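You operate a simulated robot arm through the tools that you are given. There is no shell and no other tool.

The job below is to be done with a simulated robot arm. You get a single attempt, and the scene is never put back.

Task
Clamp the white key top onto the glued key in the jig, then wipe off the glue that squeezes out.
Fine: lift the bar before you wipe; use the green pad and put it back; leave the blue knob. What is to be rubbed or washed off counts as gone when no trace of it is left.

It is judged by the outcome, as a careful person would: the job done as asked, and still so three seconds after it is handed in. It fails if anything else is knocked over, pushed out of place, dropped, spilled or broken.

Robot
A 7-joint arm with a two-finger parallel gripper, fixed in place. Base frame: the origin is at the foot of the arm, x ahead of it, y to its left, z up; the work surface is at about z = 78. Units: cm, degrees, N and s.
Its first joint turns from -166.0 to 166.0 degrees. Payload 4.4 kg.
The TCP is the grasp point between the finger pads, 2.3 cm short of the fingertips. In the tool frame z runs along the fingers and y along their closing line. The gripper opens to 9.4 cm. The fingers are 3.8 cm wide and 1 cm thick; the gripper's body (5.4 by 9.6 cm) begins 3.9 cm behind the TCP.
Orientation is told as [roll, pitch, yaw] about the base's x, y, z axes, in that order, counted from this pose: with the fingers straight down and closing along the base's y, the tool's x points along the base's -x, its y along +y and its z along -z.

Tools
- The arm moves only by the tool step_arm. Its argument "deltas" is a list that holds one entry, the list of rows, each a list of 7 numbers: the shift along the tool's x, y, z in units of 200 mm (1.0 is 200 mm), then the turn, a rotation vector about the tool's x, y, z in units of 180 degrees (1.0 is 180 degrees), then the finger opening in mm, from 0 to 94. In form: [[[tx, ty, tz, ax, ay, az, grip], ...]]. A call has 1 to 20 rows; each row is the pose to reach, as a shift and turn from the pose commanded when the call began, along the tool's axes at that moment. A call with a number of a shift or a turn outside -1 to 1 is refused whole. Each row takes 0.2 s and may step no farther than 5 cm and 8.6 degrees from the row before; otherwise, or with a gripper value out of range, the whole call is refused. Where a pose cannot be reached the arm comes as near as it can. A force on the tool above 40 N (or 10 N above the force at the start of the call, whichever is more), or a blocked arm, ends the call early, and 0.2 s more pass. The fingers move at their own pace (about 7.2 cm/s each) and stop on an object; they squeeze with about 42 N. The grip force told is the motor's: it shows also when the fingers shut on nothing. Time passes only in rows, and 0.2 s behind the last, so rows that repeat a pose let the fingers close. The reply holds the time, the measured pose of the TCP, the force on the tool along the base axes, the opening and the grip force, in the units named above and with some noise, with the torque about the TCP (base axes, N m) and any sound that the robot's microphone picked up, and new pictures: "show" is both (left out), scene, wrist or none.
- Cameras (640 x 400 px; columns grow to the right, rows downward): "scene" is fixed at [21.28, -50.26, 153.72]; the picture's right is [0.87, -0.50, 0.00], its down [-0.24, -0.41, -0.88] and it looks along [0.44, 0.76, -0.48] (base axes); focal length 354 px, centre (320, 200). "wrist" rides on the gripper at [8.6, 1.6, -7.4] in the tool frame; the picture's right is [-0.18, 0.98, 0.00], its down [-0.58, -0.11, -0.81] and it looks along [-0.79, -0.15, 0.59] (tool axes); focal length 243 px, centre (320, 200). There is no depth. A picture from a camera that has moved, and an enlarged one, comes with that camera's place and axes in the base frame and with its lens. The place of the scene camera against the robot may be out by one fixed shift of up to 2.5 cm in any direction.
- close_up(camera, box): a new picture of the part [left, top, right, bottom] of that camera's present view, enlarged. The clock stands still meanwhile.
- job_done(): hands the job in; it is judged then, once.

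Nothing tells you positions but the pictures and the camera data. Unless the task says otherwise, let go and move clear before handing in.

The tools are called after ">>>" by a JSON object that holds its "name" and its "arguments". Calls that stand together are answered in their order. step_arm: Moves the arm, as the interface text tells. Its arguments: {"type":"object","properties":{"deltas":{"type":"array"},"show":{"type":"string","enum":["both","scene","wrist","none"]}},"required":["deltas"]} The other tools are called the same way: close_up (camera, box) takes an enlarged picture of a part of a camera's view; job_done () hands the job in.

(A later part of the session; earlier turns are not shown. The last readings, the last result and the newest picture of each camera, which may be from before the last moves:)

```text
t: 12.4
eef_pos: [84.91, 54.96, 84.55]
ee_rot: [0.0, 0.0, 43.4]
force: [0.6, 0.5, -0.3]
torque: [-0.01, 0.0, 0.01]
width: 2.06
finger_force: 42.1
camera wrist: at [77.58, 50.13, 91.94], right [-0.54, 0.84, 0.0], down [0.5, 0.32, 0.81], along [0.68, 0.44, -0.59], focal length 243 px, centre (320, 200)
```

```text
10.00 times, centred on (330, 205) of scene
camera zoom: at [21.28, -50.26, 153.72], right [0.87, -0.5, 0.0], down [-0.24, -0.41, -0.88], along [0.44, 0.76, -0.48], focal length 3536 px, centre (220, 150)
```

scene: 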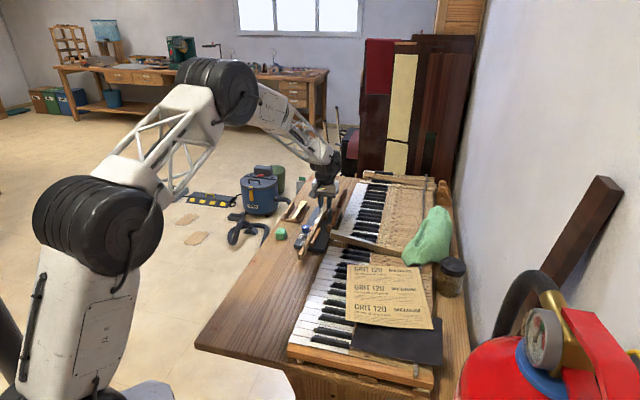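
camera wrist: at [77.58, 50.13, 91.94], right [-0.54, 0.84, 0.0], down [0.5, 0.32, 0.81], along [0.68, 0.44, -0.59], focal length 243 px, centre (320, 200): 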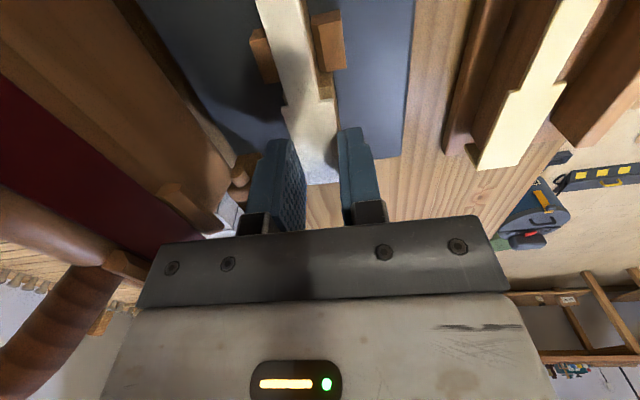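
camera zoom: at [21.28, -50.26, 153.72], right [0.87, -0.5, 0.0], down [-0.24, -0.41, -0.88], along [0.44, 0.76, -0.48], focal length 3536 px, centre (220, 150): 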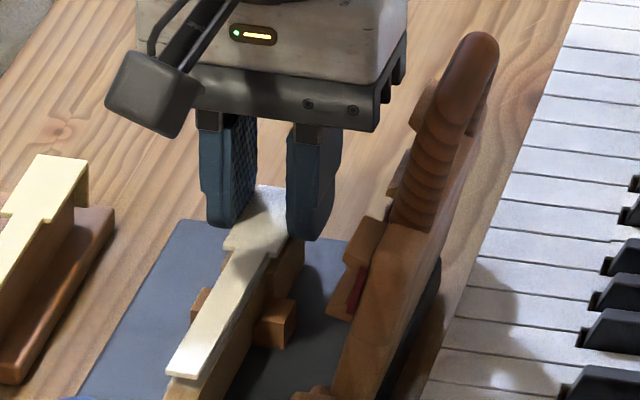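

There's about a 1 cm gap left and the alignment is near. I'll lower another 7 mm, then compare again where parallax is small.

>>> {"name": "step_arm", "arguments": {"deltas": [[[0, 0, 0.018, 0, 0, 0, 10], [0, 0, 0.035, 0, 0, 0, 10], [0, 0, 0.035, 0, 0, 0, 10]]]}}

>>> {"name": "close_up", "arguments": {"camera": "wrist", "box": [260, 20, 380, 150]}}

>>> {"name": "close_up", "arguments": {"camera": "scene", "box": [315, 195, 345, 225]}}

```text
t: 13.2
eef_pos: [85.21, 55.02, 84.22]
ee_rot: [-0.1, -0.3, 43.5]
force: [1.9, -0.7, 7.3]
torque: [0.04, 0.09, 0.04]
width: 2.06
finger_force: 41.8
stopped in row 3: the force on the tool passed its limit at 42 N (the readings are from after the stop); the commanded pose is now the measured one
camera wrist: at [77.73, 50.2, 91.68], right [-0.54, 0.84, 0.0], down [0.49, 0.32, 0.81], along [0.68, 0.44, -0.59], focal length 243 px, centre (320, 200)
```

scene: 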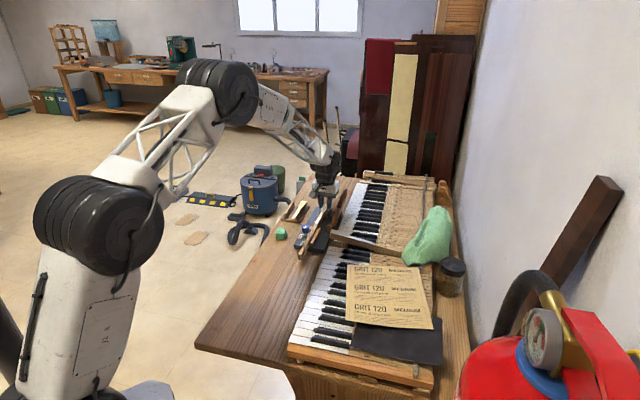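
wrist: 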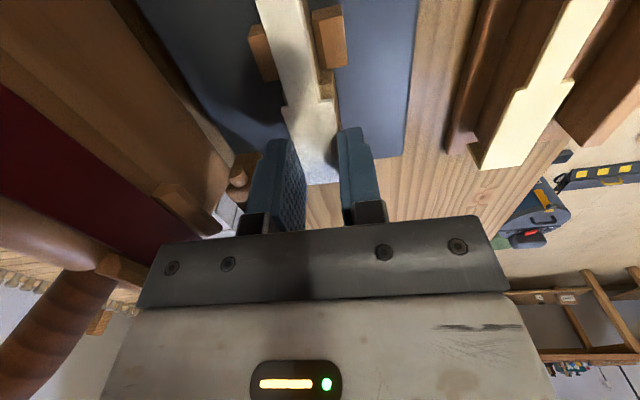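

```text
3.08 times, centred on (320, 85) of wrist
camera zoom: at [77.73, 50.2, 91.68], right [-0.54, 0.84, 0.0], down [0.49, 0.32, 0.81], along [0.68, 0.44, -0.59], focal length 746 px, centre (320, 554)
```

zoom: 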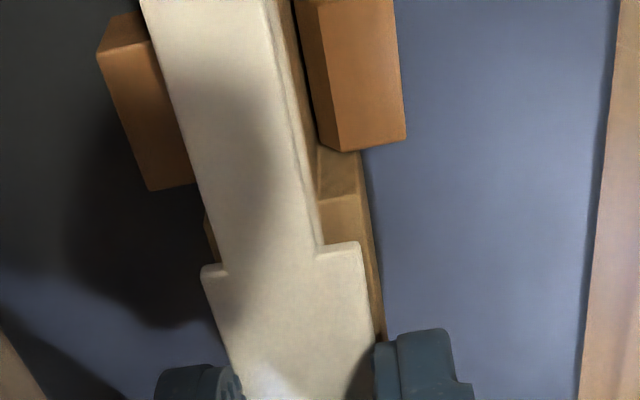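

```text
13.33 times, centred on (330, 210) of scene
camera zoom: at [21.28, -50.26, 153.72], right [0.87, -0.5, 0.0], down [-0.24, -0.41, -0.88], along [0.44, 0.76, -0.48], focal length 4715 px, centre (187, 67)
```

zoom: 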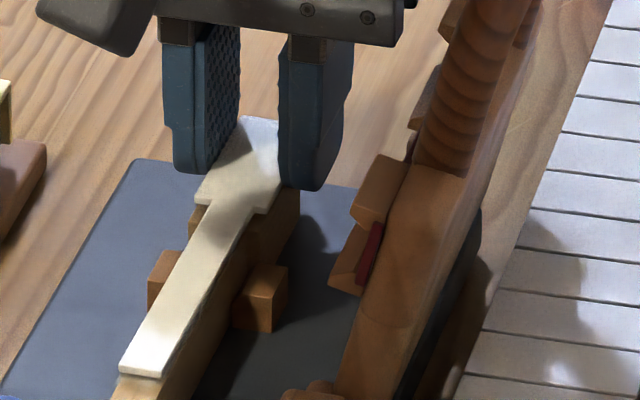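

The fingertips have met the key's edge before the top itself has seated, because the head and key are the same width. I'll back off 1 mm, trim the position, then open a little so the top sits down, guided between the fingers.

>>> {"name": "step_arm", "arguments": {"deltas": [[[0, 0, -0.006, 0, 0, 0, 10], [0.0085, -0.0025, -0.006, 0, 0, 0, 10], [0.0085, -0.0025, -0.006, 0, 0, 0, 10]]]}}

>>> {"name": "close_up", "arguments": {"camera": "wrist", "box": [270, 40, 370, 190]}}

>>> {"name": "close_up", "arguments": {"camera": "scene", "box": [315, 195, 345, 225]}}

```text
t: 14.0
eef_pos: [84.98, 54.91, 84.26]
ee_rot: [0.0, -0.2, 43.5]
force: [0.9, 2.1, 4.2]
torque: [0.03, 0.11, -0.01]
width: 2.11
finger_force: 41.7
camera wrist: at [77.6, 50.02, 91.7], right [-0.54, 0.84, 0.0], down [0.49, 0.32, 0.81], along [0.68, 0.44, -0.59], focal length 243 px, centre (320, 200)
```

scene: 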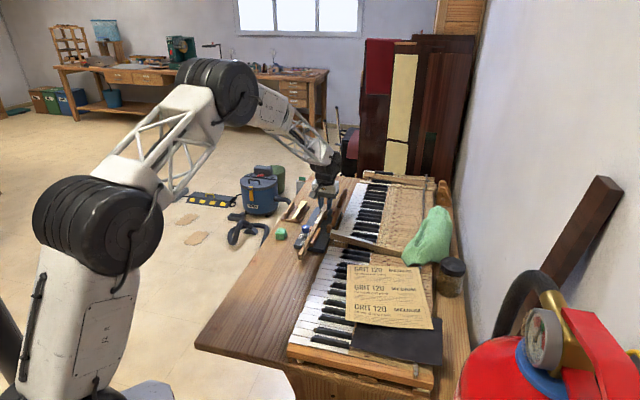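
wrist: 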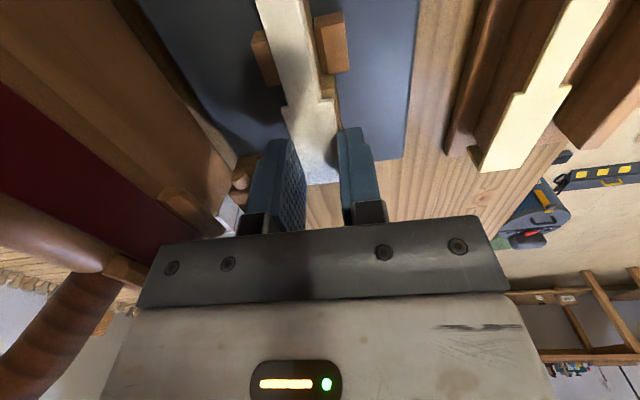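

```text
2.67 times, centred on (320, 115) of wrist
camera zoom: at [77.6, 50.02, 91.7], right [-0.54, 0.84, 0.0], down [0.49, 0.32, 0.81], along [0.68, 0.44, -0.59], focal length 647 px, centre (320, 427)
```

zoom: 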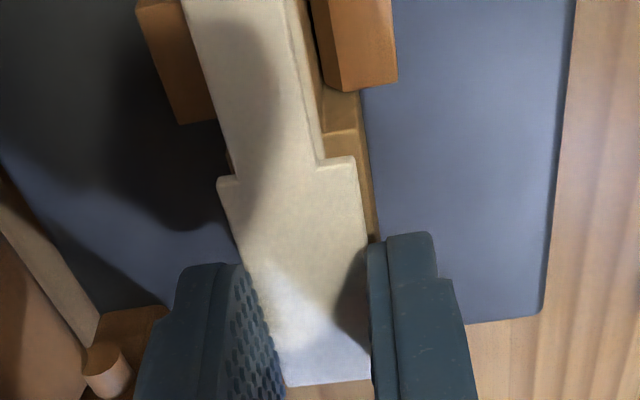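

```text
13.33 times, centred on (330, 210) of scene
camera zoom: at [21.28, -50.26, 153.72], right [0.87, -0.5, 0.0], down [-0.24, -0.41, -0.88], along [0.44, 0.76, -0.48], focal length 4715 px, centre (187, 67)
```

zoom: 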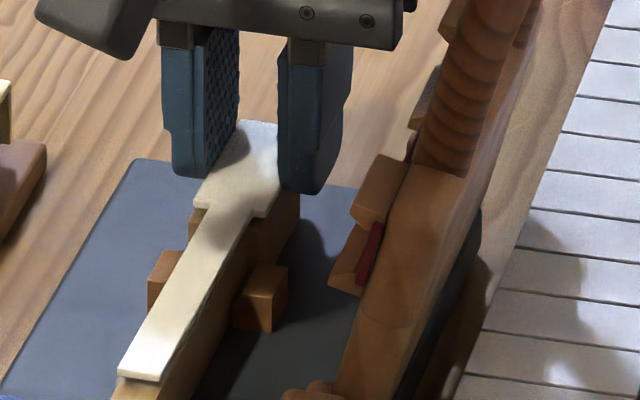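

Shoulders line up to within a millimetre. I'll make a small 1 mm trim sideways, then open the fingers slightly to let it seat.

>>> {"name": "step_arm", "arguments": {"deltas": [[[0, 0, -0.006, 0, 0, 0, 10], [0, 0.005, -0.006, 0, 0, 0, 10], [0, 0.005, -0.004, 0, 0, 0, 10], [0, 0.005, -0.004, 0, 0, 0, 22.5], [0, 0.005, -0.004, 0, 0, 0, 24], [0, 0.005, -0.004, 0, 0, 0, 26], [0, 0.005, -0.004, 0, 0, 0, 27]]]}}

>>> {"name": "close_up", "arguments": {"camera": "wrist", "box": [270, 40, 370, 190]}}

>>> {"name": "close_up", "arguments": {"camera": "scene", "box": [315, 195, 345, 225]}}

```text
t: 15.6
eef_pos: [84.95, 54.92, 84.42]
ee_rot: [0.0, -0.3, 43.5]
force: [-0.1, 0.1, -0.8]
torque: [-0.01, 0.04, 0.02]
width: 2.71
finger_force: 0.1
camera wrist: at [77.54, 50.1, 91.78], right [-0.54, 0.84, 0.0], down [0.49, 0.32, 0.81], along [0.68, 0.44, -0.59], focal length 243 px, centre (320, 200)
```

scene: 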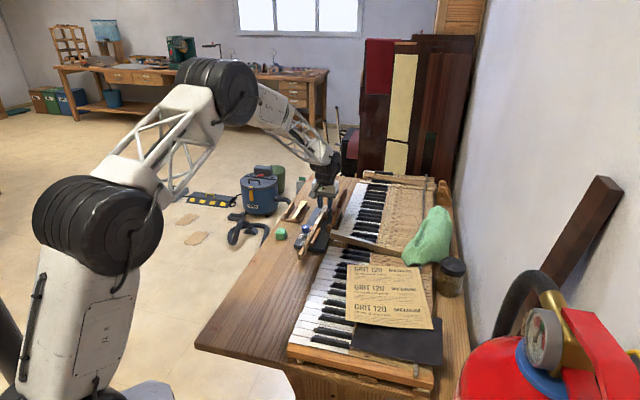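
wrist: 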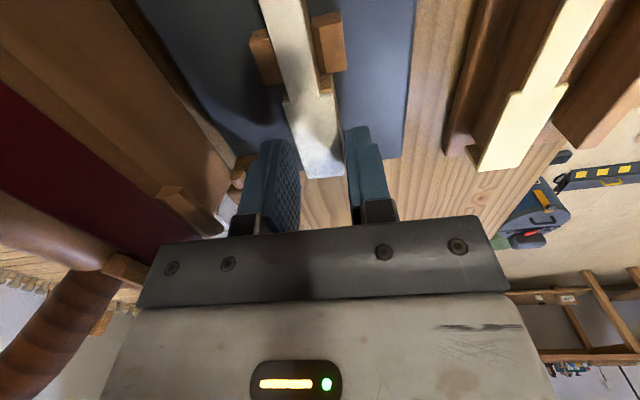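

```text
2.67 times, centred on (320, 115) of wrist
camera zoom: at [77.54, 50.1, 91.78], right [-0.54, 0.84, 0.0], down [0.49, 0.32, 0.81], along [0.68, 0.44, -0.59], focal length 647 px, centre (320, 427)
```

zoom: 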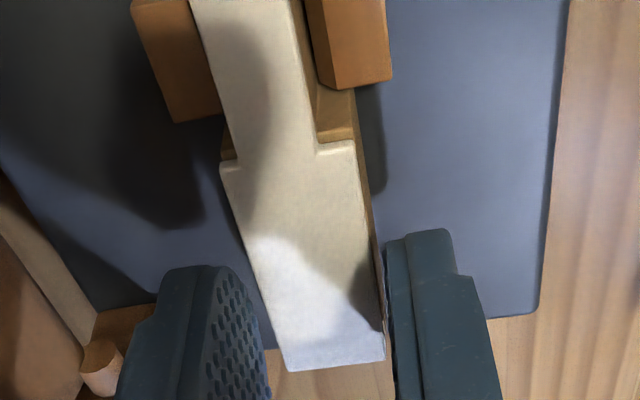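

```text
13.33 times, centred on (330, 210) of scene
camera zoom: at [21.28, -50.26, 153.72], right [0.87, -0.5, 0.0], down [-0.24, -0.41, -0.88], along [0.44, 0.76, -0.48], focal length 4715 px, centre (187, 67)
```

zoom: 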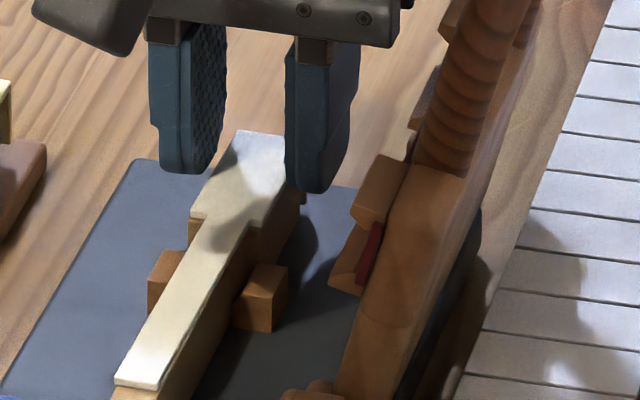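

The top has seated. I'll zoom in to check how its shoulders line up with the key.

>>> {"name": "close_up", "arguments": {"camera": "wrist", "box": [295, 60, 345, 110]}}

>>> {"name": "close_up", "arguments": {"camera": "wrist", "box": [290, 130, 350, 190]}}

>>> {"name": "close_up", "arguments": {"camera": "scene", "box": [315, 205, 345, 235]}}

```text
8.00 times, centred on (320, 85) of wrist
camera zoom: at [77.54, 50.1, 91.78], right [-0.54, 0.84, 0.0], down [0.49, 0.32, 0.81], along [0.68, 0.44, -0.59], focal length 1941 px, centre (320, 1120)
```

zoom: 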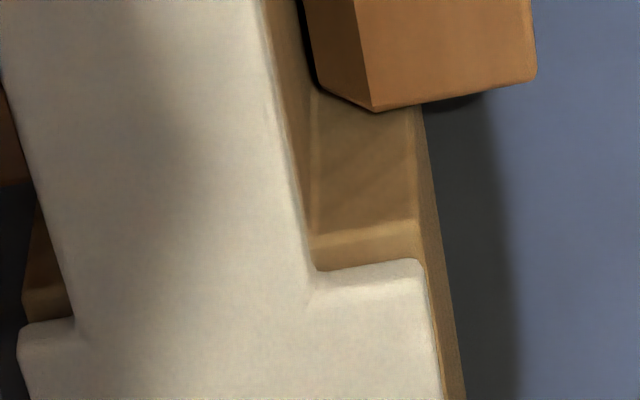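

```text
6.67 times, centred on (320, 160) of wrist
camera zoom: at [77.54, 50.1, 91.78], right [-0.54, 0.84, 0.0], down [0.49, 0.32, 0.81], along [0.68, 0.44, -0.59], focal length 1618 px, centre (320, 467)
```

zoom: 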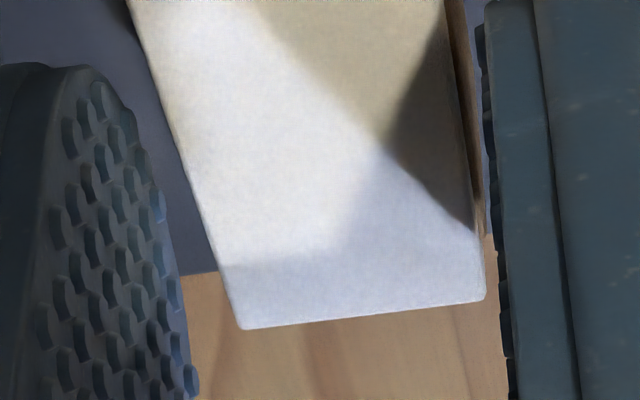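

```text
13.33 times, centred on (330, 220) of scene
camera zoom: at [21.28, -50.26, 153.72], right [0.87, -0.5, 0.0], down [-0.24, -0.41, -0.88], along [0.44, 0.76, -0.48], focal length 4715 px, centre (187, -67)
```

zoom: 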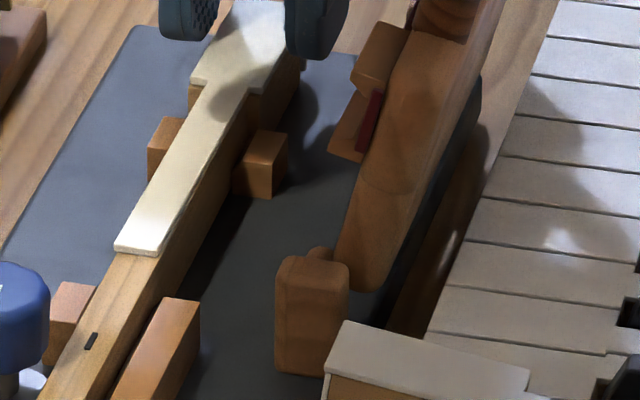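

The top is square with the key, but its shoulders sit about 2 mm forward of the key's. I'll close gently at this height (tips just above the key) and slide it back 2 mm.

>>> {"name": "step_arm", "arguments": {"deltas": [[[0, 0, 0, 0, 0, 0, 24], [0, 0, 0, 0, 0, 0, 20], [0, 0, 0, 0, 0, 0, 18], [0, 0, 0, 0, 0, 0, 18]]], "show": "none"}}

>>> {"name": "close_up", "arguments": {"camera": "wrist", "box": [290, 60, 350, 120]}}

```text
t: 16.6
eef_pos: [84.94, 54.83, 84.37]
ee_rot: [0.0, -0.3, 43.4]
force: [-0.1, 0.3, -0.3]
torque: [0.01, 0.01, -0.04]
width: 2.02
finger_force: 42.1
```

```text
6.67 times, centred on (320, 90) of wrist
camera zoom: at [77.54, 50.1, 91.78], right [-0.54, 0.84, 0.0], down [0.49, 0.32, 0.81], along [0.68, 0.44, -0.59], focal length 1618 px, centre (320, 933)
```

zoom: 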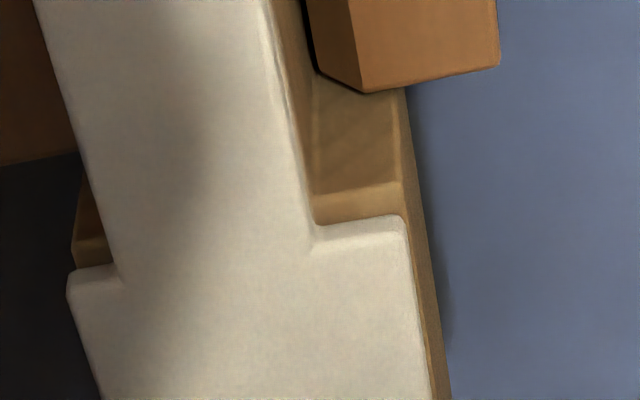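

It is gripped with no side load. Sliding back 2 mm.

>>> {"name": "step_arm", "arguments": {"deltas": [[[0.003, 0, 0, 0, 0, 0, 18], [0.007, 0, 0, 0, 0, 0, 18], [0.011, 0, 0, 0, 0, 0, 18], [0.011, 0, 0, 0, 0, 0, 18]]], "show": "none"}}

>>> {"name": "close_up", "arguments": {"camera": "wrist", "box": [290, 60, 350, 120]}}

>>> {"name": "close_up", "arguments": {"camera": "scene", "box": [315, 195, 345, 225]}}

```text
t: 17.6
eef_pos: [84.8, 54.8, 84.37]
ee_rot: [0.0, -0.4, 43.5]
force: [0.9, 1.2, -0.1]
torque: [0.03, -0.05, 0.0]
width: 2.02
finger_force: 41.7
```

```text
6.67 times, centred on (320, 90) of wrist
camera zoom: at [77.38, 49.97, 91.79], right [-0.54, 0.84, 0.0], down [0.49, 0.32, 0.81], along [0.68, 0.44, -0.59], focal length 1618 px, centre (320, 933)
```

zoom: 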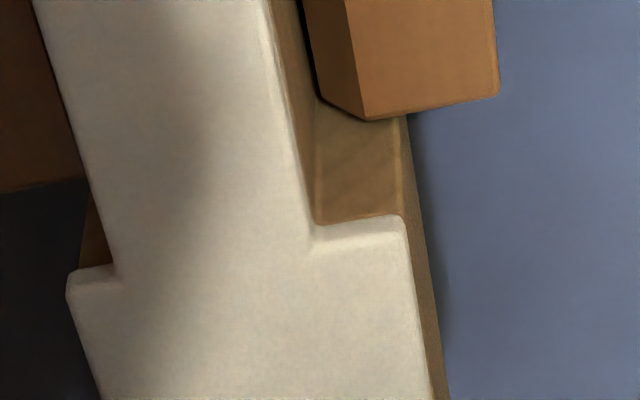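

```text
13.33 times, centred on (330, 210) of scene
camera zoom: at [21.28, -50.26, 153.72], right [0.87, -0.5, 0.0], down [-0.24, -0.41, -0.88], along [0.44, 0.76, -0.48], focal length 4715 px, centre (187, 67)
```

zoom: 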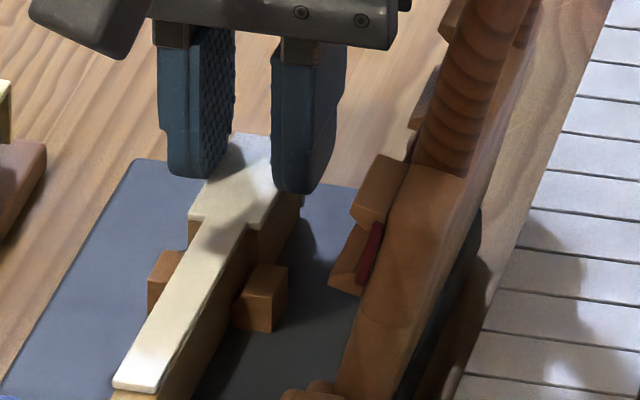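

The shoulders are flush now. I'll let go and lift straight up.

>>> {"name": "step_arm", "arguments": {"deltas": [[[0, 0, 0, 0, 0, 0, 23], [0, 0, 0, 0, 0, 0, 27], [0, 0, 0, 0, 0, 0, 30], [0, 0, -0.05, 0, 0, 0, 30], [0, 0, -0.25, 0, 0, 0, 30], [0, 0, -0.5, 0, 0, 0, 30], [0, 0, -0.7, 0, 0, 0, 30]]]}}

>>> {"name": "close_up", "arguments": {"camera": "scene", "box": [310, 185, 350, 225]}}

>>> {"name": "close_up", "arguments": {"camera": "wrist", "box": [0, 0, 400, 250]}}

```text
t: 19.2
eef_pos: [84.76, 54.6, 98.14]
ee_rot: [-0.1, -0.2, 43.5]
force: [0.1, 0.3, -0.5]
torque: [-0.01, 0.0, -0.05]
width: 3.01
finger_force: 0.0
camera wrist: at [77.32, 49.84, 105.65], right [-0.54, 0.84, 0.0], down [0.49, 0.32, 0.81], along [0.68, 0.44, -0.59], focal length 243 px, centre (320, 200)
```

scene: 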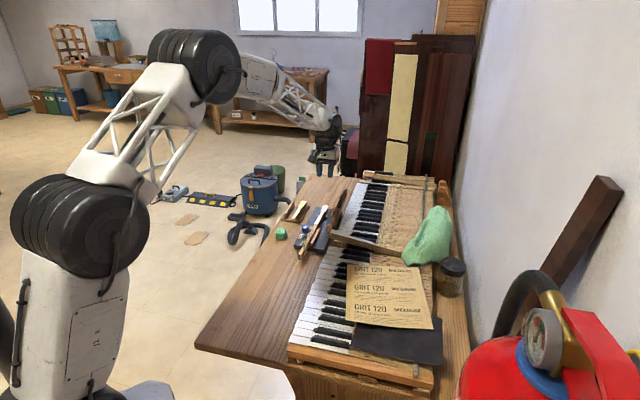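
wrist: 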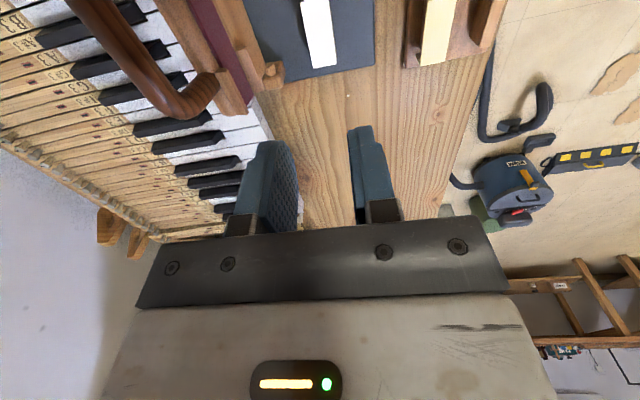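

```text
10.00 times, centred on (330, 205) of scene
camera zoom: at [21.28, -50.26, 153.72], right [0.87, -0.5, 0.0], down [-0.24, -0.41, -0.88], along [0.44, 0.76, -0.48], focal length 3536 px, centre (220, 150)
```

zoom: 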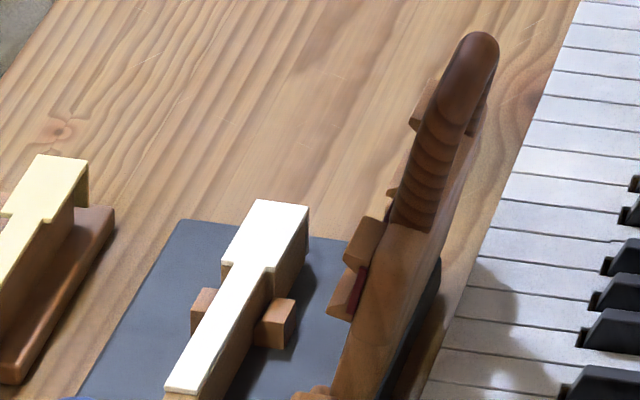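

```text
1.60 times, centred on (200, 125) of wrist
camera zoom: at [77.32, 49.84, 105.65], right [-0.54, 0.84, 0.0], down [0.49, 0.32, 0.81], along [0.68, 0.44, -0.59], focal length 388 px, centre (512, 320)
```

zoom: 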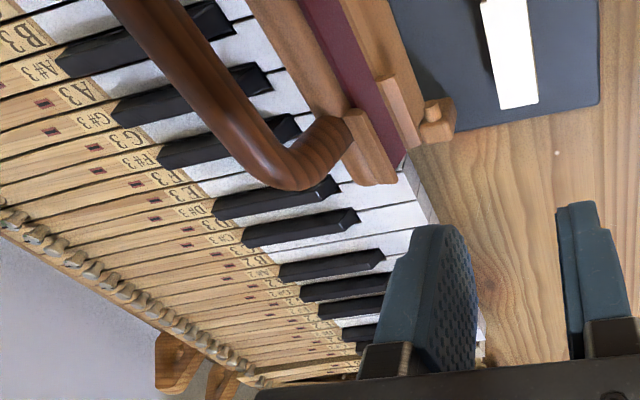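

The white top sits cleanly on the key. Next is the caul ("bar"): I'll move back along its axis to see its hinge, lean and handle.

>>> {"name": "step_arm", "arguments": {"deltas": [[[0, 0, -0.2, 0, 0, 0, 60], [0.18, -0.1, -0.2, 0, 0, 0, 94], [0.36, -0.2, -0.2, 0, 0, 0, 94], [0.54, -0.3, -0.2, 0, 0, 0, 94], [0.72, -0.4, -0.2, 0, 0, 0, 94], [0.914, -0.49, -0.1, 0, 0, 0, 94]]]}}

>>> {"name": "close_up", "arguments": {"camera": "wrist", "box": [200, 0, 440, 220]}}

>>> {"name": "close_up", "arguments": {"camera": "scene", "box": [300, 170, 370, 240]}}

```text
t: 20.6
eef_pos: [78.16, 34.97, 100.26]
ee_rot: [0.1, -0.3, 43.4]
force: [0.2, 0.4, 0.4]
torque: [0.02, -0.01, -0.02]
width: 9.38
finger_force: 0.1
camera wrist: at [70.83, 30.22, 107.76], right [-0.54, 0.84, 0.0], down [0.49, 0.32, 0.81], along [0.68, 0.44, -0.59], focal length 243 px, centre (320, 200)
```

scene: 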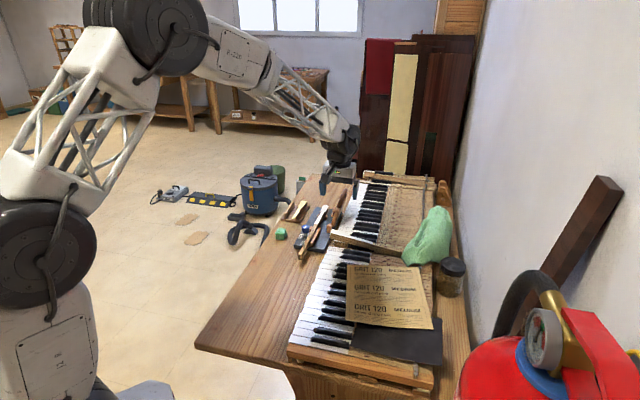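
wrist: 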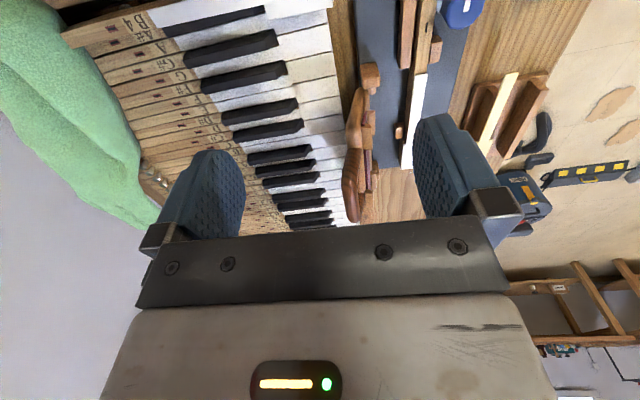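

```text
1.82 times, centred on (320, 110) of wrist
camera zoom: at [70.83, 30.22, 107.76], right [-0.54, 0.84, 0.0], down [0.49, 0.32, 0.81], along [0.68, 0.44, -0.59], focal length 441 px, centre (320, 364)
```

zoom: 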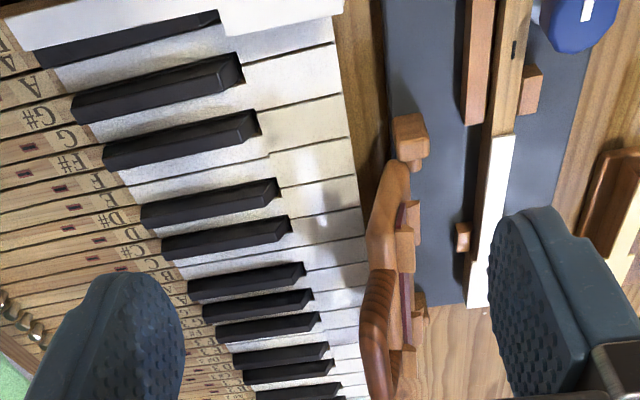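

```text
5.71 times, centred on (335, 205) of scene
camera zoom: at [21.28, -50.26, 153.72], right [0.87, -0.5, 0.0], down [-0.24, -0.41, -0.88], along [0.44, 0.76, -0.48], focal length 2021 px, centre (234, 171)
```

zoom: 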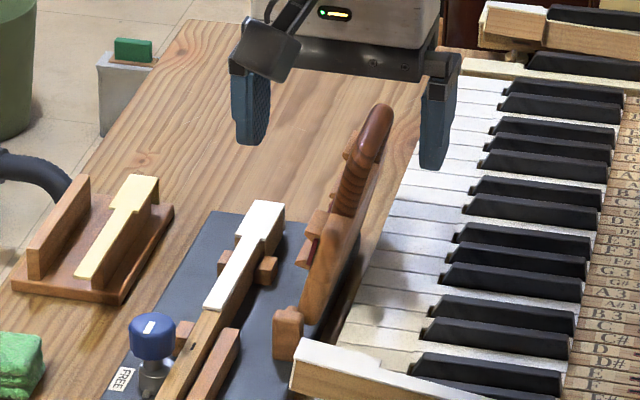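

The handle is a loop in the plane of the caul, at its free edge. Its bar is parallel to the key, about 9 cm right of the key and 92 cm high. I'll hover above the bar to centre the fingers on it.

>>> {"name": "step_arm", "arguments": {"deltas": [[[-0.22, 0.01, 0.0, 0, 0, 0, 70], [-0.44, 0.02, 0.0, 0, 0, 0, 60], [-0.663, 0.031, 0.03, 0, 0, 0, 60], [-0.663, 0.031, 0.06, 0, 0, 0, 60]]]}}

>>> {"name": "close_up", "arguments": {"camera": "wrist", "box": [200, 0, 440, 230]}}

>>> {"name": "close_up", "arguments": {"camera": "scene", "box": [310, 160, 360, 220]}}

```text
t: 21.6
eef_pos: [87.4, 44.71, 99.15]
ee_rot: [-0.1, -0.3, 43.4]
force: [0.3, -0.5, 1.0]
torque: [0.01, 0.03, -0.03]
width: 6.0
finger_force: 0.2
camera wrist: at [80.04, 39.86, 106.59], right [-0.54, 0.84, 0.0], down [0.49, 0.32, 0.81], along [0.68, 0.44, -0.59], focal length 243 px, centre (320, 200)
```

scene: 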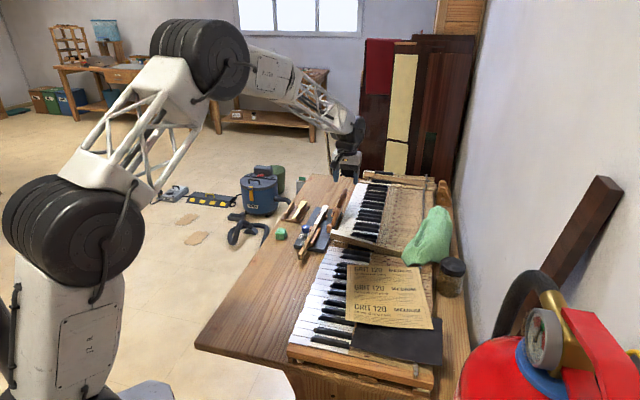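
wrist: 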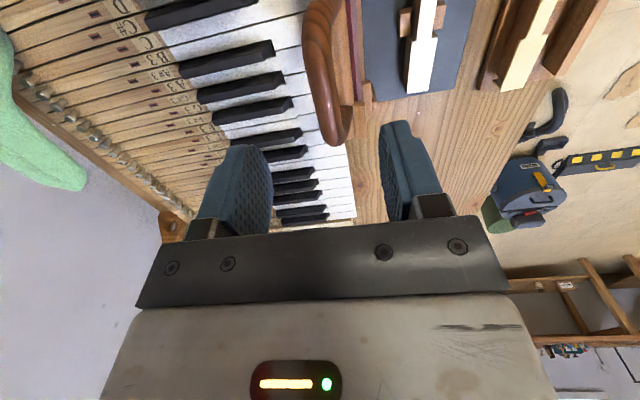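

```text
1.74 times, centred on (320, 115) of wrist
camera zoom: at [80.04, 39.86, 106.59], right [-0.54, 0.84, 0.0], down [0.49, 0.32, 0.81], along [0.68, 0.44, -0.59], focal length 422 px, centre (320, 348)
```

zoom: 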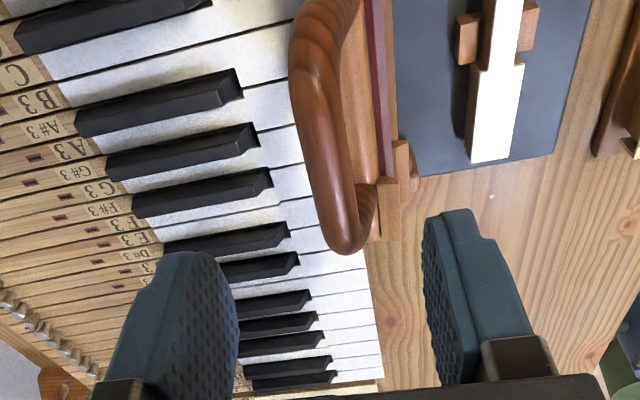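

```text
6.67 times, centred on (335, 190) of scene
camera zoom: at [21.28, -50.26, 153.72], right [0.87, -0.5, 0.0], down [-0.24, -0.41, -0.88], along [0.44, 0.76, -0.48], focal length 2358 px, centre (220, 267)
```

zoom: 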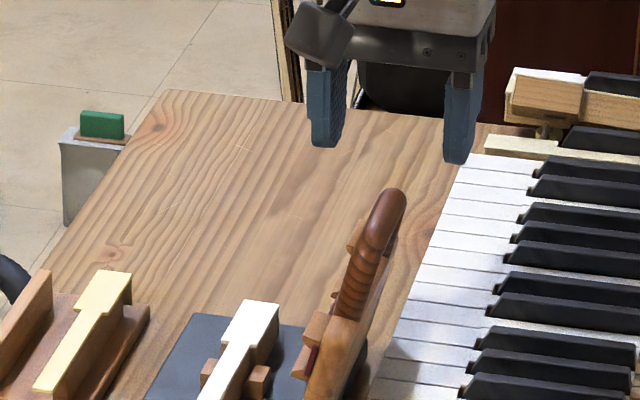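

The bar's centre is about 8.6 cm right of the key at z≈92, and 1.7 cm thick. I'll bring the open fingers down astride it.

>>> {"name": "step_arm", "arguments": {"deltas": [[[0.0225, 0.025, 0.05, 0, 0, 0, 44], [0.0225, 0.025, 0.15, 0, 0, 0, 44], [0.0225, 0.025, 0.25, 0, 0, 0, 44], [0.0225, 0.025, 0.315, 0, 0, 0, 44], [0.0225, 0.025, 0.315, 0, 0, 0, 40]]]}}

>>> {"name": "close_up", "arguments": {"camera": "wrist", "box": [200, 0, 440, 230]}}

>>> {"name": "close_up", "arguments": {"camera": "scene", "box": [310, 160, 370, 220]}}

```text
t: 22.8
eef_pos: [86.79, 44.55, 92.89]
ee_rot: [0.0, -0.4, 43.5]
force: [0.5, 0.2, -0.5]
torque: [0.02, -0.02, 0.01]
width: 4.02
finger_force: 0.0
camera wrist: at [79.39, 39.84, 100.28], right [-0.54, 0.84, 0.0], down [0.49, 0.32, 0.81], along [0.68, 0.44, -0.59], focal length 243 px, centre (320, 200)
```

scene: 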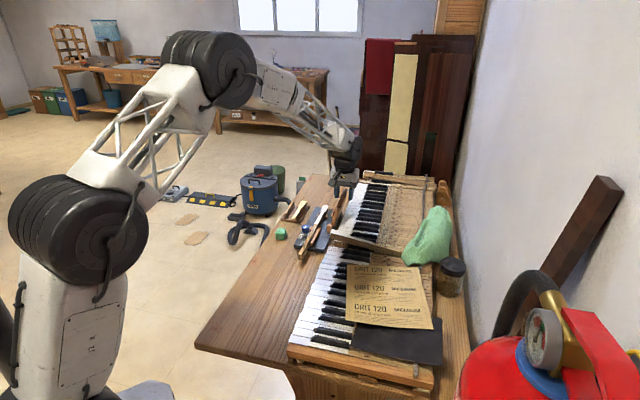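
wrist: 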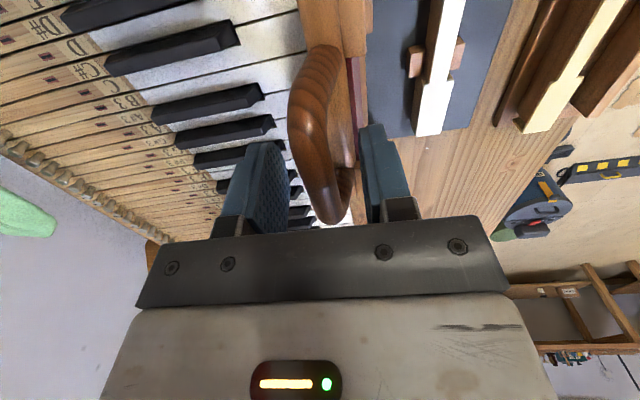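

```text
1.74 times, centred on (320, 115) of wrist
camera zoom: at [79.39, 39.84, 100.28], right [-0.54, 0.84, 0.0], down [0.49, 0.32, 0.81], along [0.68, 0.44, -0.59], focal length 422 px, centre (320, 348)
```

zoom: 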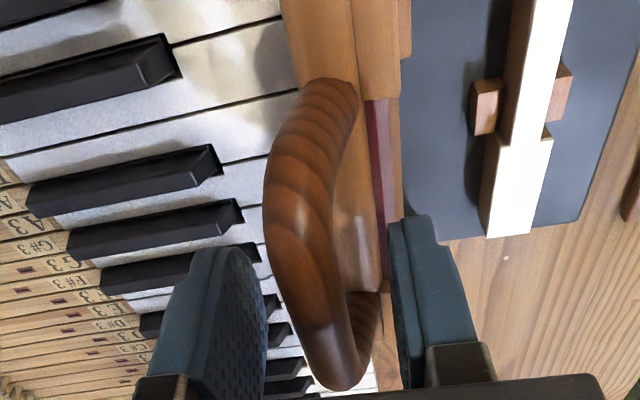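

```text
6.67 times, centred on (340, 190) of scene
camera zoom: at [21.28, -50.26, 153.72], right [0.87, -0.5, 0.0], down [-0.24, -0.41, -0.88], along [0.44, 0.76, -0.48], focal length 2358 px, centre (187, 267)
```

zoom: 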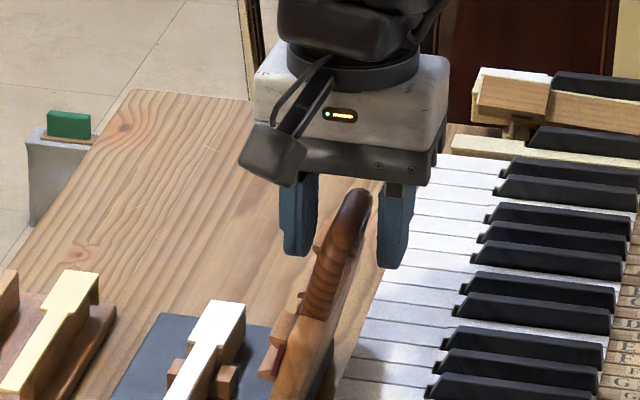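

The bar is between the fingers. I'll close them to a loose cage (2.8 cm) and push the caul up toward vertical, watching the force.

>>> {"name": "step_arm", "arguments": {"deltas": [[[-0.02, 0, 0, 0, 0, 0, 32], [-0.04, 0, 0, 0, 0, 0, 28], [-0.04, 0.035, -0.008, 0, 0, 0, 28], [-0.04, 0.07, -0.013, 0, 0, 0, 28], [-0.04, 0.105, -0.016, 0, 0, 0, 28], [-0.04, 0.14, -0.018, 0, 0, 0, 28]]]}}

>>> {"name": "close_up", "arguments": {"camera": "wrist", "box": [200, 0, 440, 230]}}

>>> {"name": "close_up", "arguments": {"camera": "scene", "box": [310, 160, 370, 220]}}

```text
t: 24.2
eef_pos: [85.36, 47.15, 93.17]
ee_rot: [0.1, -0.3, 43.5]
force: [-0.1, 0.2, -0.3]
torque: [-0.02, -0.02, -0.05]
width: 2.78
finger_force: 0.3
camera wrist: at [77.98, 42.42, 100.66], right [-0.54, 0.84, 0.0], down [0.49, 0.32, 0.81], along [0.68, 0.44, -0.59], focal length 243 px, centre (320, 200)
```

scene: 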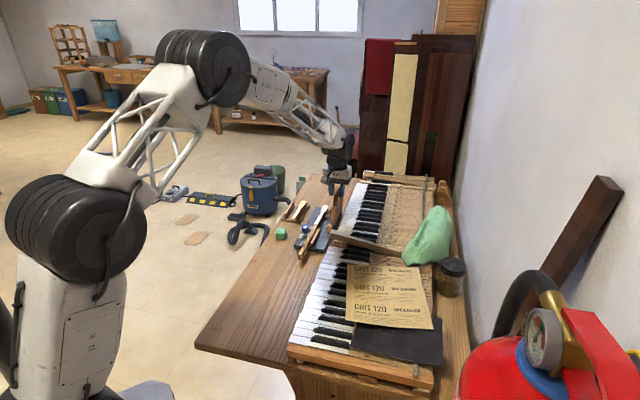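
wrist: 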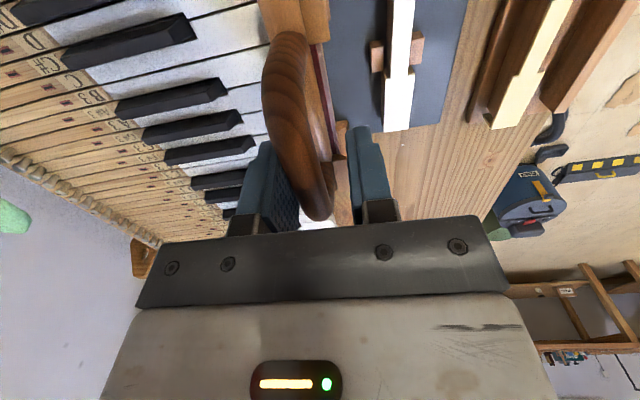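

```text
1.74 times, centred on (320, 115) of wrist
camera zoom: at [77.98, 42.42, 100.66], right [-0.54, 0.84, 0.0], down [0.49, 0.32, 0.81], along [0.68, 0.44, -0.59], focal length 422 px, centre (320, 348)
```

zoom: 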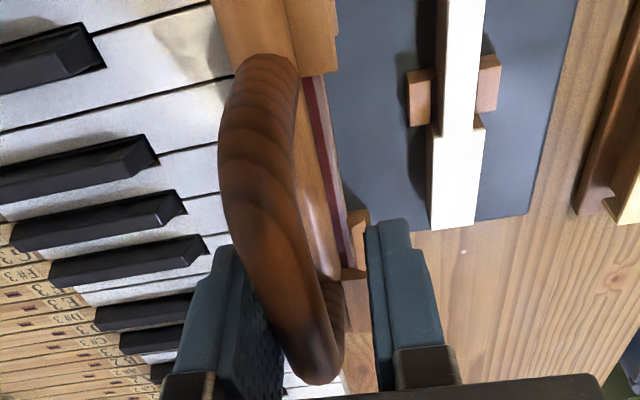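

```text
6.67 times, centred on (340, 190) of scene
camera zoom: at [21.28, -50.26, 153.72], right [0.87, -0.5, 0.0], down [-0.24, -0.41, -0.88], along [0.44, 0.76, -0.48], focal length 2358 px, centre (187, 267)
```

zoom: 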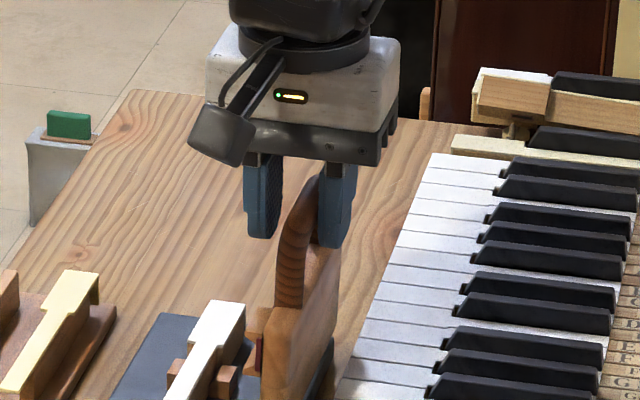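

The caul swings freely and is near vertical. I'll carry it past vertical so it comes to rest against the left finger.

>>> {"name": "step_arm", "arguments": {"deltas": [[[0, 0.03, -0.004, 0, 0, 0, 28], [0, 0.06, -0.004, 0, 0, 0, 28], [0, 0.09, -0.004, 0, 0, 0, 28], [0, 0.12, -0.002, 0, 0, 0, 28], [0, 0.15, 0, 0, 0, 0, 28], [0, 0.15, 0, 0, 0, 0, 28]]]}}

>>> {"name": "close_up", "arguments": {"camera": "wrist", "box": [200, 0, 440, 230]}}

>>> {"name": "close_up", "arguments": {"camera": "scene", "box": [310, 160, 370, 220]}}

```text
t: 25.6
eef_pos: [83.32, 49.47, 93.24]
ee_rot: [0.0, -0.2, 43.5]
force: [0.3, 1.0, 0.1]
torque: [0.0, -0.01, 0.01]
width: 2.8
finger_force: 0.0
camera wrist: at [75.89, 44.65, 100.6], right [-0.54, 0.84, 0.0], down [0.49, 0.32, 0.81], along [0.68, 0.44, -0.59], focal length 243 px, centre (320, 200)
```

scene: 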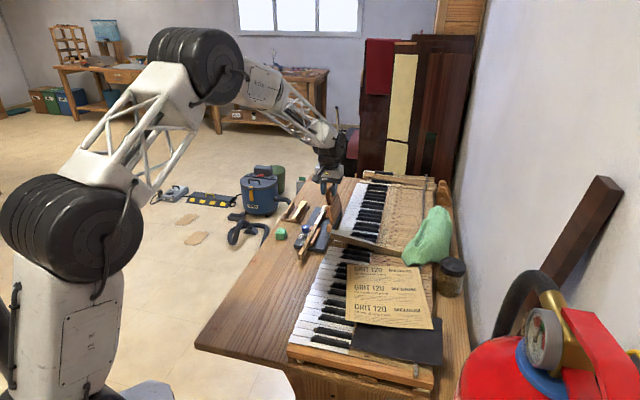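
wrist: 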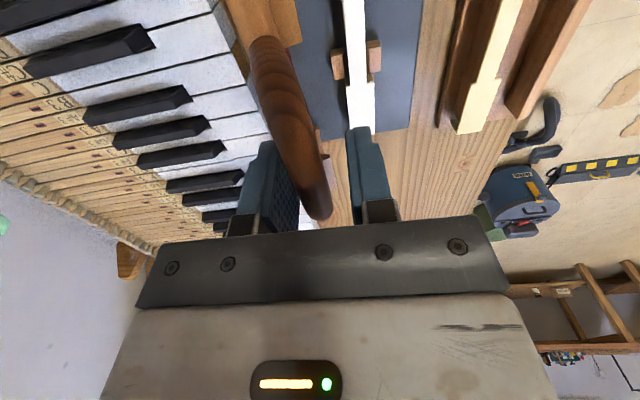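

```text
1.74 times, centred on (320, 115) of wrist
camera zoom: at [75.89, 44.65, 100.6], right [-0.54, 0.84, 0.0], down [0.49, 0.32, 0.81], along [0.68, 0.44, -0.59], focal length 422 px, centre (320, 348)
```

zoom: 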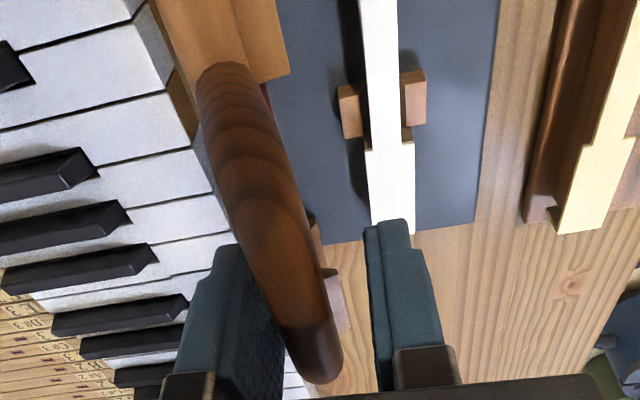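

```text
6.67 times, centred on (340, 190) of scene
camera zoom: at [21.28, -50.26, 153.72], right [0.87, -0.5, 0.0], down [-0.24, -0.41, -0.88], along [0.44, 0.76, -0.48], focal length 2358 px, centre (187, 267)
```

zoom: 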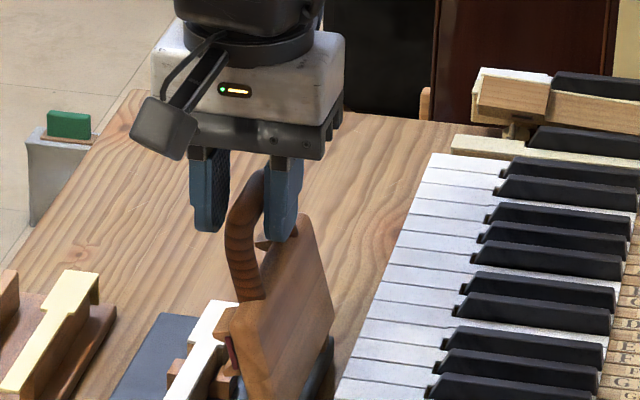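

The hinge has enough friction that the caul follows my push without falling. I'll continue along its arc, lowering as it goes.

>>> {"name": "step_arm", "arguments": {"deltas": [[[0, 0.04, 0.006, 0, 0, 0, 28], [0, 0.0775, 0.015, 0, 0, 0, 28], [0, 0.116, 0.03, 0, 0, 0, 28], [0, 0.155, 0.0475, 0, 0, 0, 28], [0, 0.19, 0.066, 0, 0, 0, 28], [0, 0.225, 0.0875, 0, 0, 0, 28], [0, 0.255, 0.108, 0, 0, 0, 28], [0, 0.2825, 0.13, 0, 0, 0, 28]]]}}

>>> {"name": "close_up", "arguments": {"camera": "wrist", "box": [200, 0, 440, 230]}}

>>> {"name": "close_up", "arguments": {"camera": "scene", "box": [300, 170, 360, 230]}}

```text
t: 27.4
eef_pos: [79.49, 53.55, 90.75]
ee_rot: [0.0, -0.3, 43.5]
force: [-0.6, -0.3, -0.2]
torque: [0.05, -0.01, -0.01]
width: 2.85
finger_force: 0.1
camera wrist: at [72.08, 48.75, 98.07], right [-0.54, 0.84, 0.0], down [0.49, 0.32, 0.81], along [0.68, 0.44, -0.59], focal length 243 px, centre (320, 200)
```

scene: 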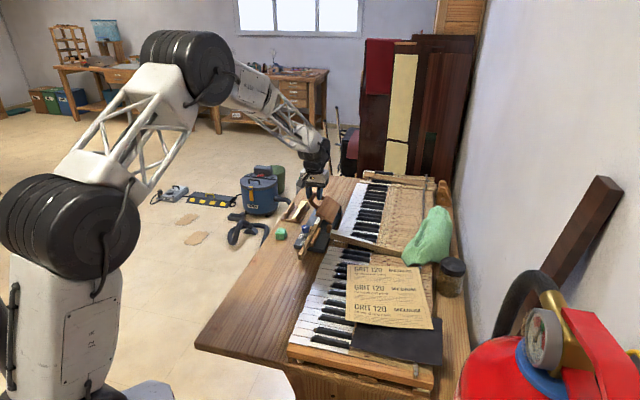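
wrist: 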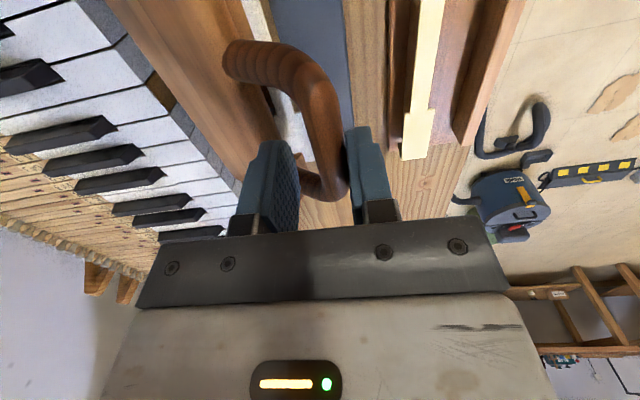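

```text
1.74 times, centred on (320, 115) of wrist
camera zoom: at [72.08, 48.75, 98.07], right [-0.54, 0.84, 0.0], down [0.49, 0.32, 0.81], along [0.68, 0.44, -0.59], focal length 422 px, centre (320, 348)
```

zoom: 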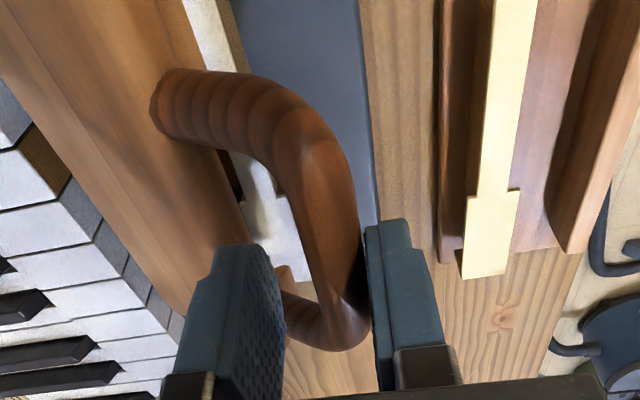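

```text
6.67 times, centred on (330, 200) of scene
camera zoom: at [21.28, -50.26, 153.72], right [0.87, -0.5, 0.0], down [-0.24, -0.41, -0.88], along [0.44, 0.76, -0.48], focal length 2358 px, centre (253, 200)
```

zoom: 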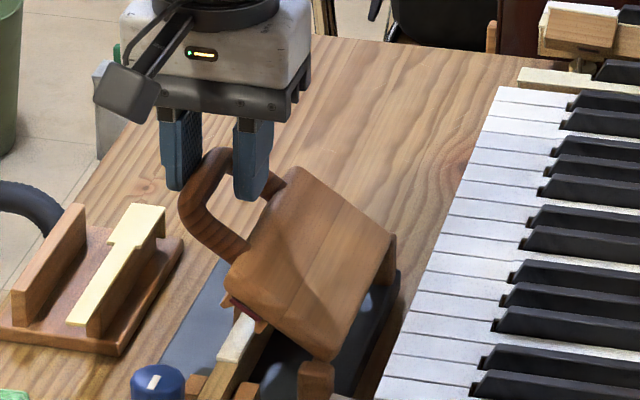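

The bar rests on the left finger now and the right finger is inside the loop. I'll lower it further along the arc.

>>> {"name": "step_arm", "arguments": {"deltas": [[[0, 0.02, 0.03, 0, 0, 0, 28], [0, 0.04, 0.062, 0, 0, 0, 28], [0, 0.06, 0.095, 0, 0, 0, 28], [0, 0.075, 0.125, 0, 0, 0, 28], [0, 0.0875, 0.155, 0, 0, 0, 28], [0, 0.0875, 0.155, 0, 0, 0, 28]]]}}

>>> {"name": "close_up", "arguments": {"camera": "wrist", "box": [200, 0, 440, 230]}}

>>> {"name": "close_up", "arguments": {"camera": "scene", "box": [300, 170, 360, 230]}}

```text
t: 28.8
eef_pos: [78.31, 54.78, 87.42]
ee_rot: [-0.1, -0.2, 43.4]
force: [-2.0, 0.4, -1.1]
torque: [-0.02, 0.03, 0.01]
width: 2.9
finger_force: 0.4
camera wrist: at [70.89, 49.99, 94.91], right [-0.54, 0.84, 0.0], down [0.49, 0.32, 0.81], along [0.68, 0.44, -0.59], focal length 243 px, centre (320, 200)
```

scene: 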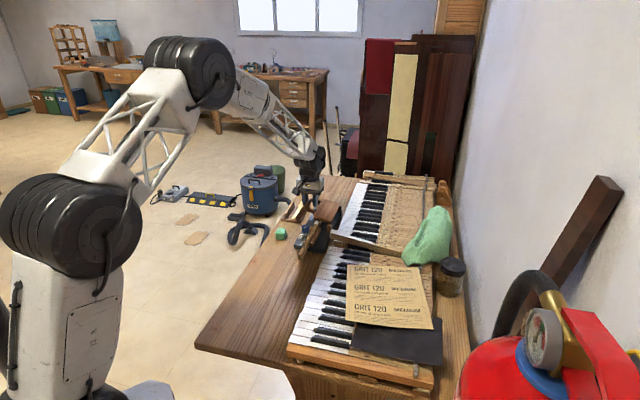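
wrist: 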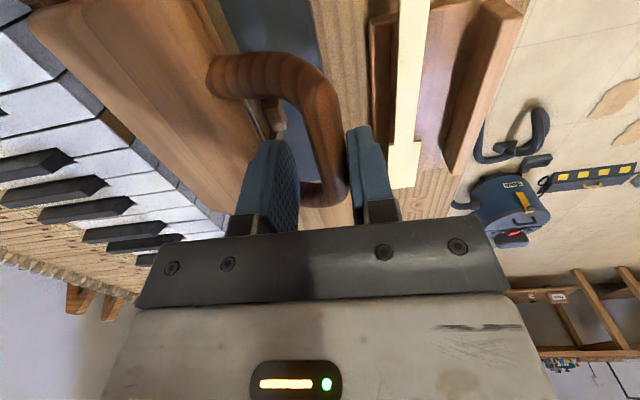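

```text
1.74 times, centred on (320, 115) of wrist
camera zoom: at [70.89, 49.99, 94.91], right [-0.54, 0.84, 0.0], down [0.49, 0.32, 0.81], along [0.68, 0.44, -0.59], focal length 422 px, centre (320, 348)
```

zoom: 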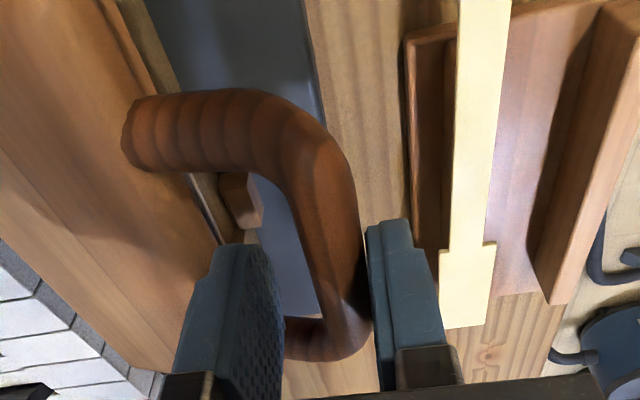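

```text
6.67 times, centred on (330, 200) of scene
camera zoom: at [21.28, -50.26, 153.72], right [0.87, -0.5, 0.0], down [-0.24, -0.41, -0.88], along [0.44, 0.76, -0.48], focal length 2358 px, centre (253, 200)
```

zoom: 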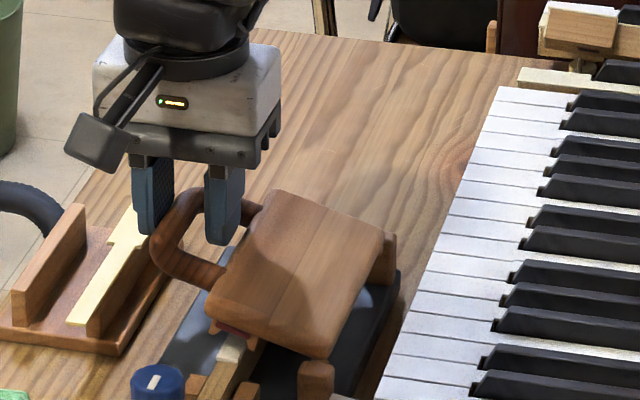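

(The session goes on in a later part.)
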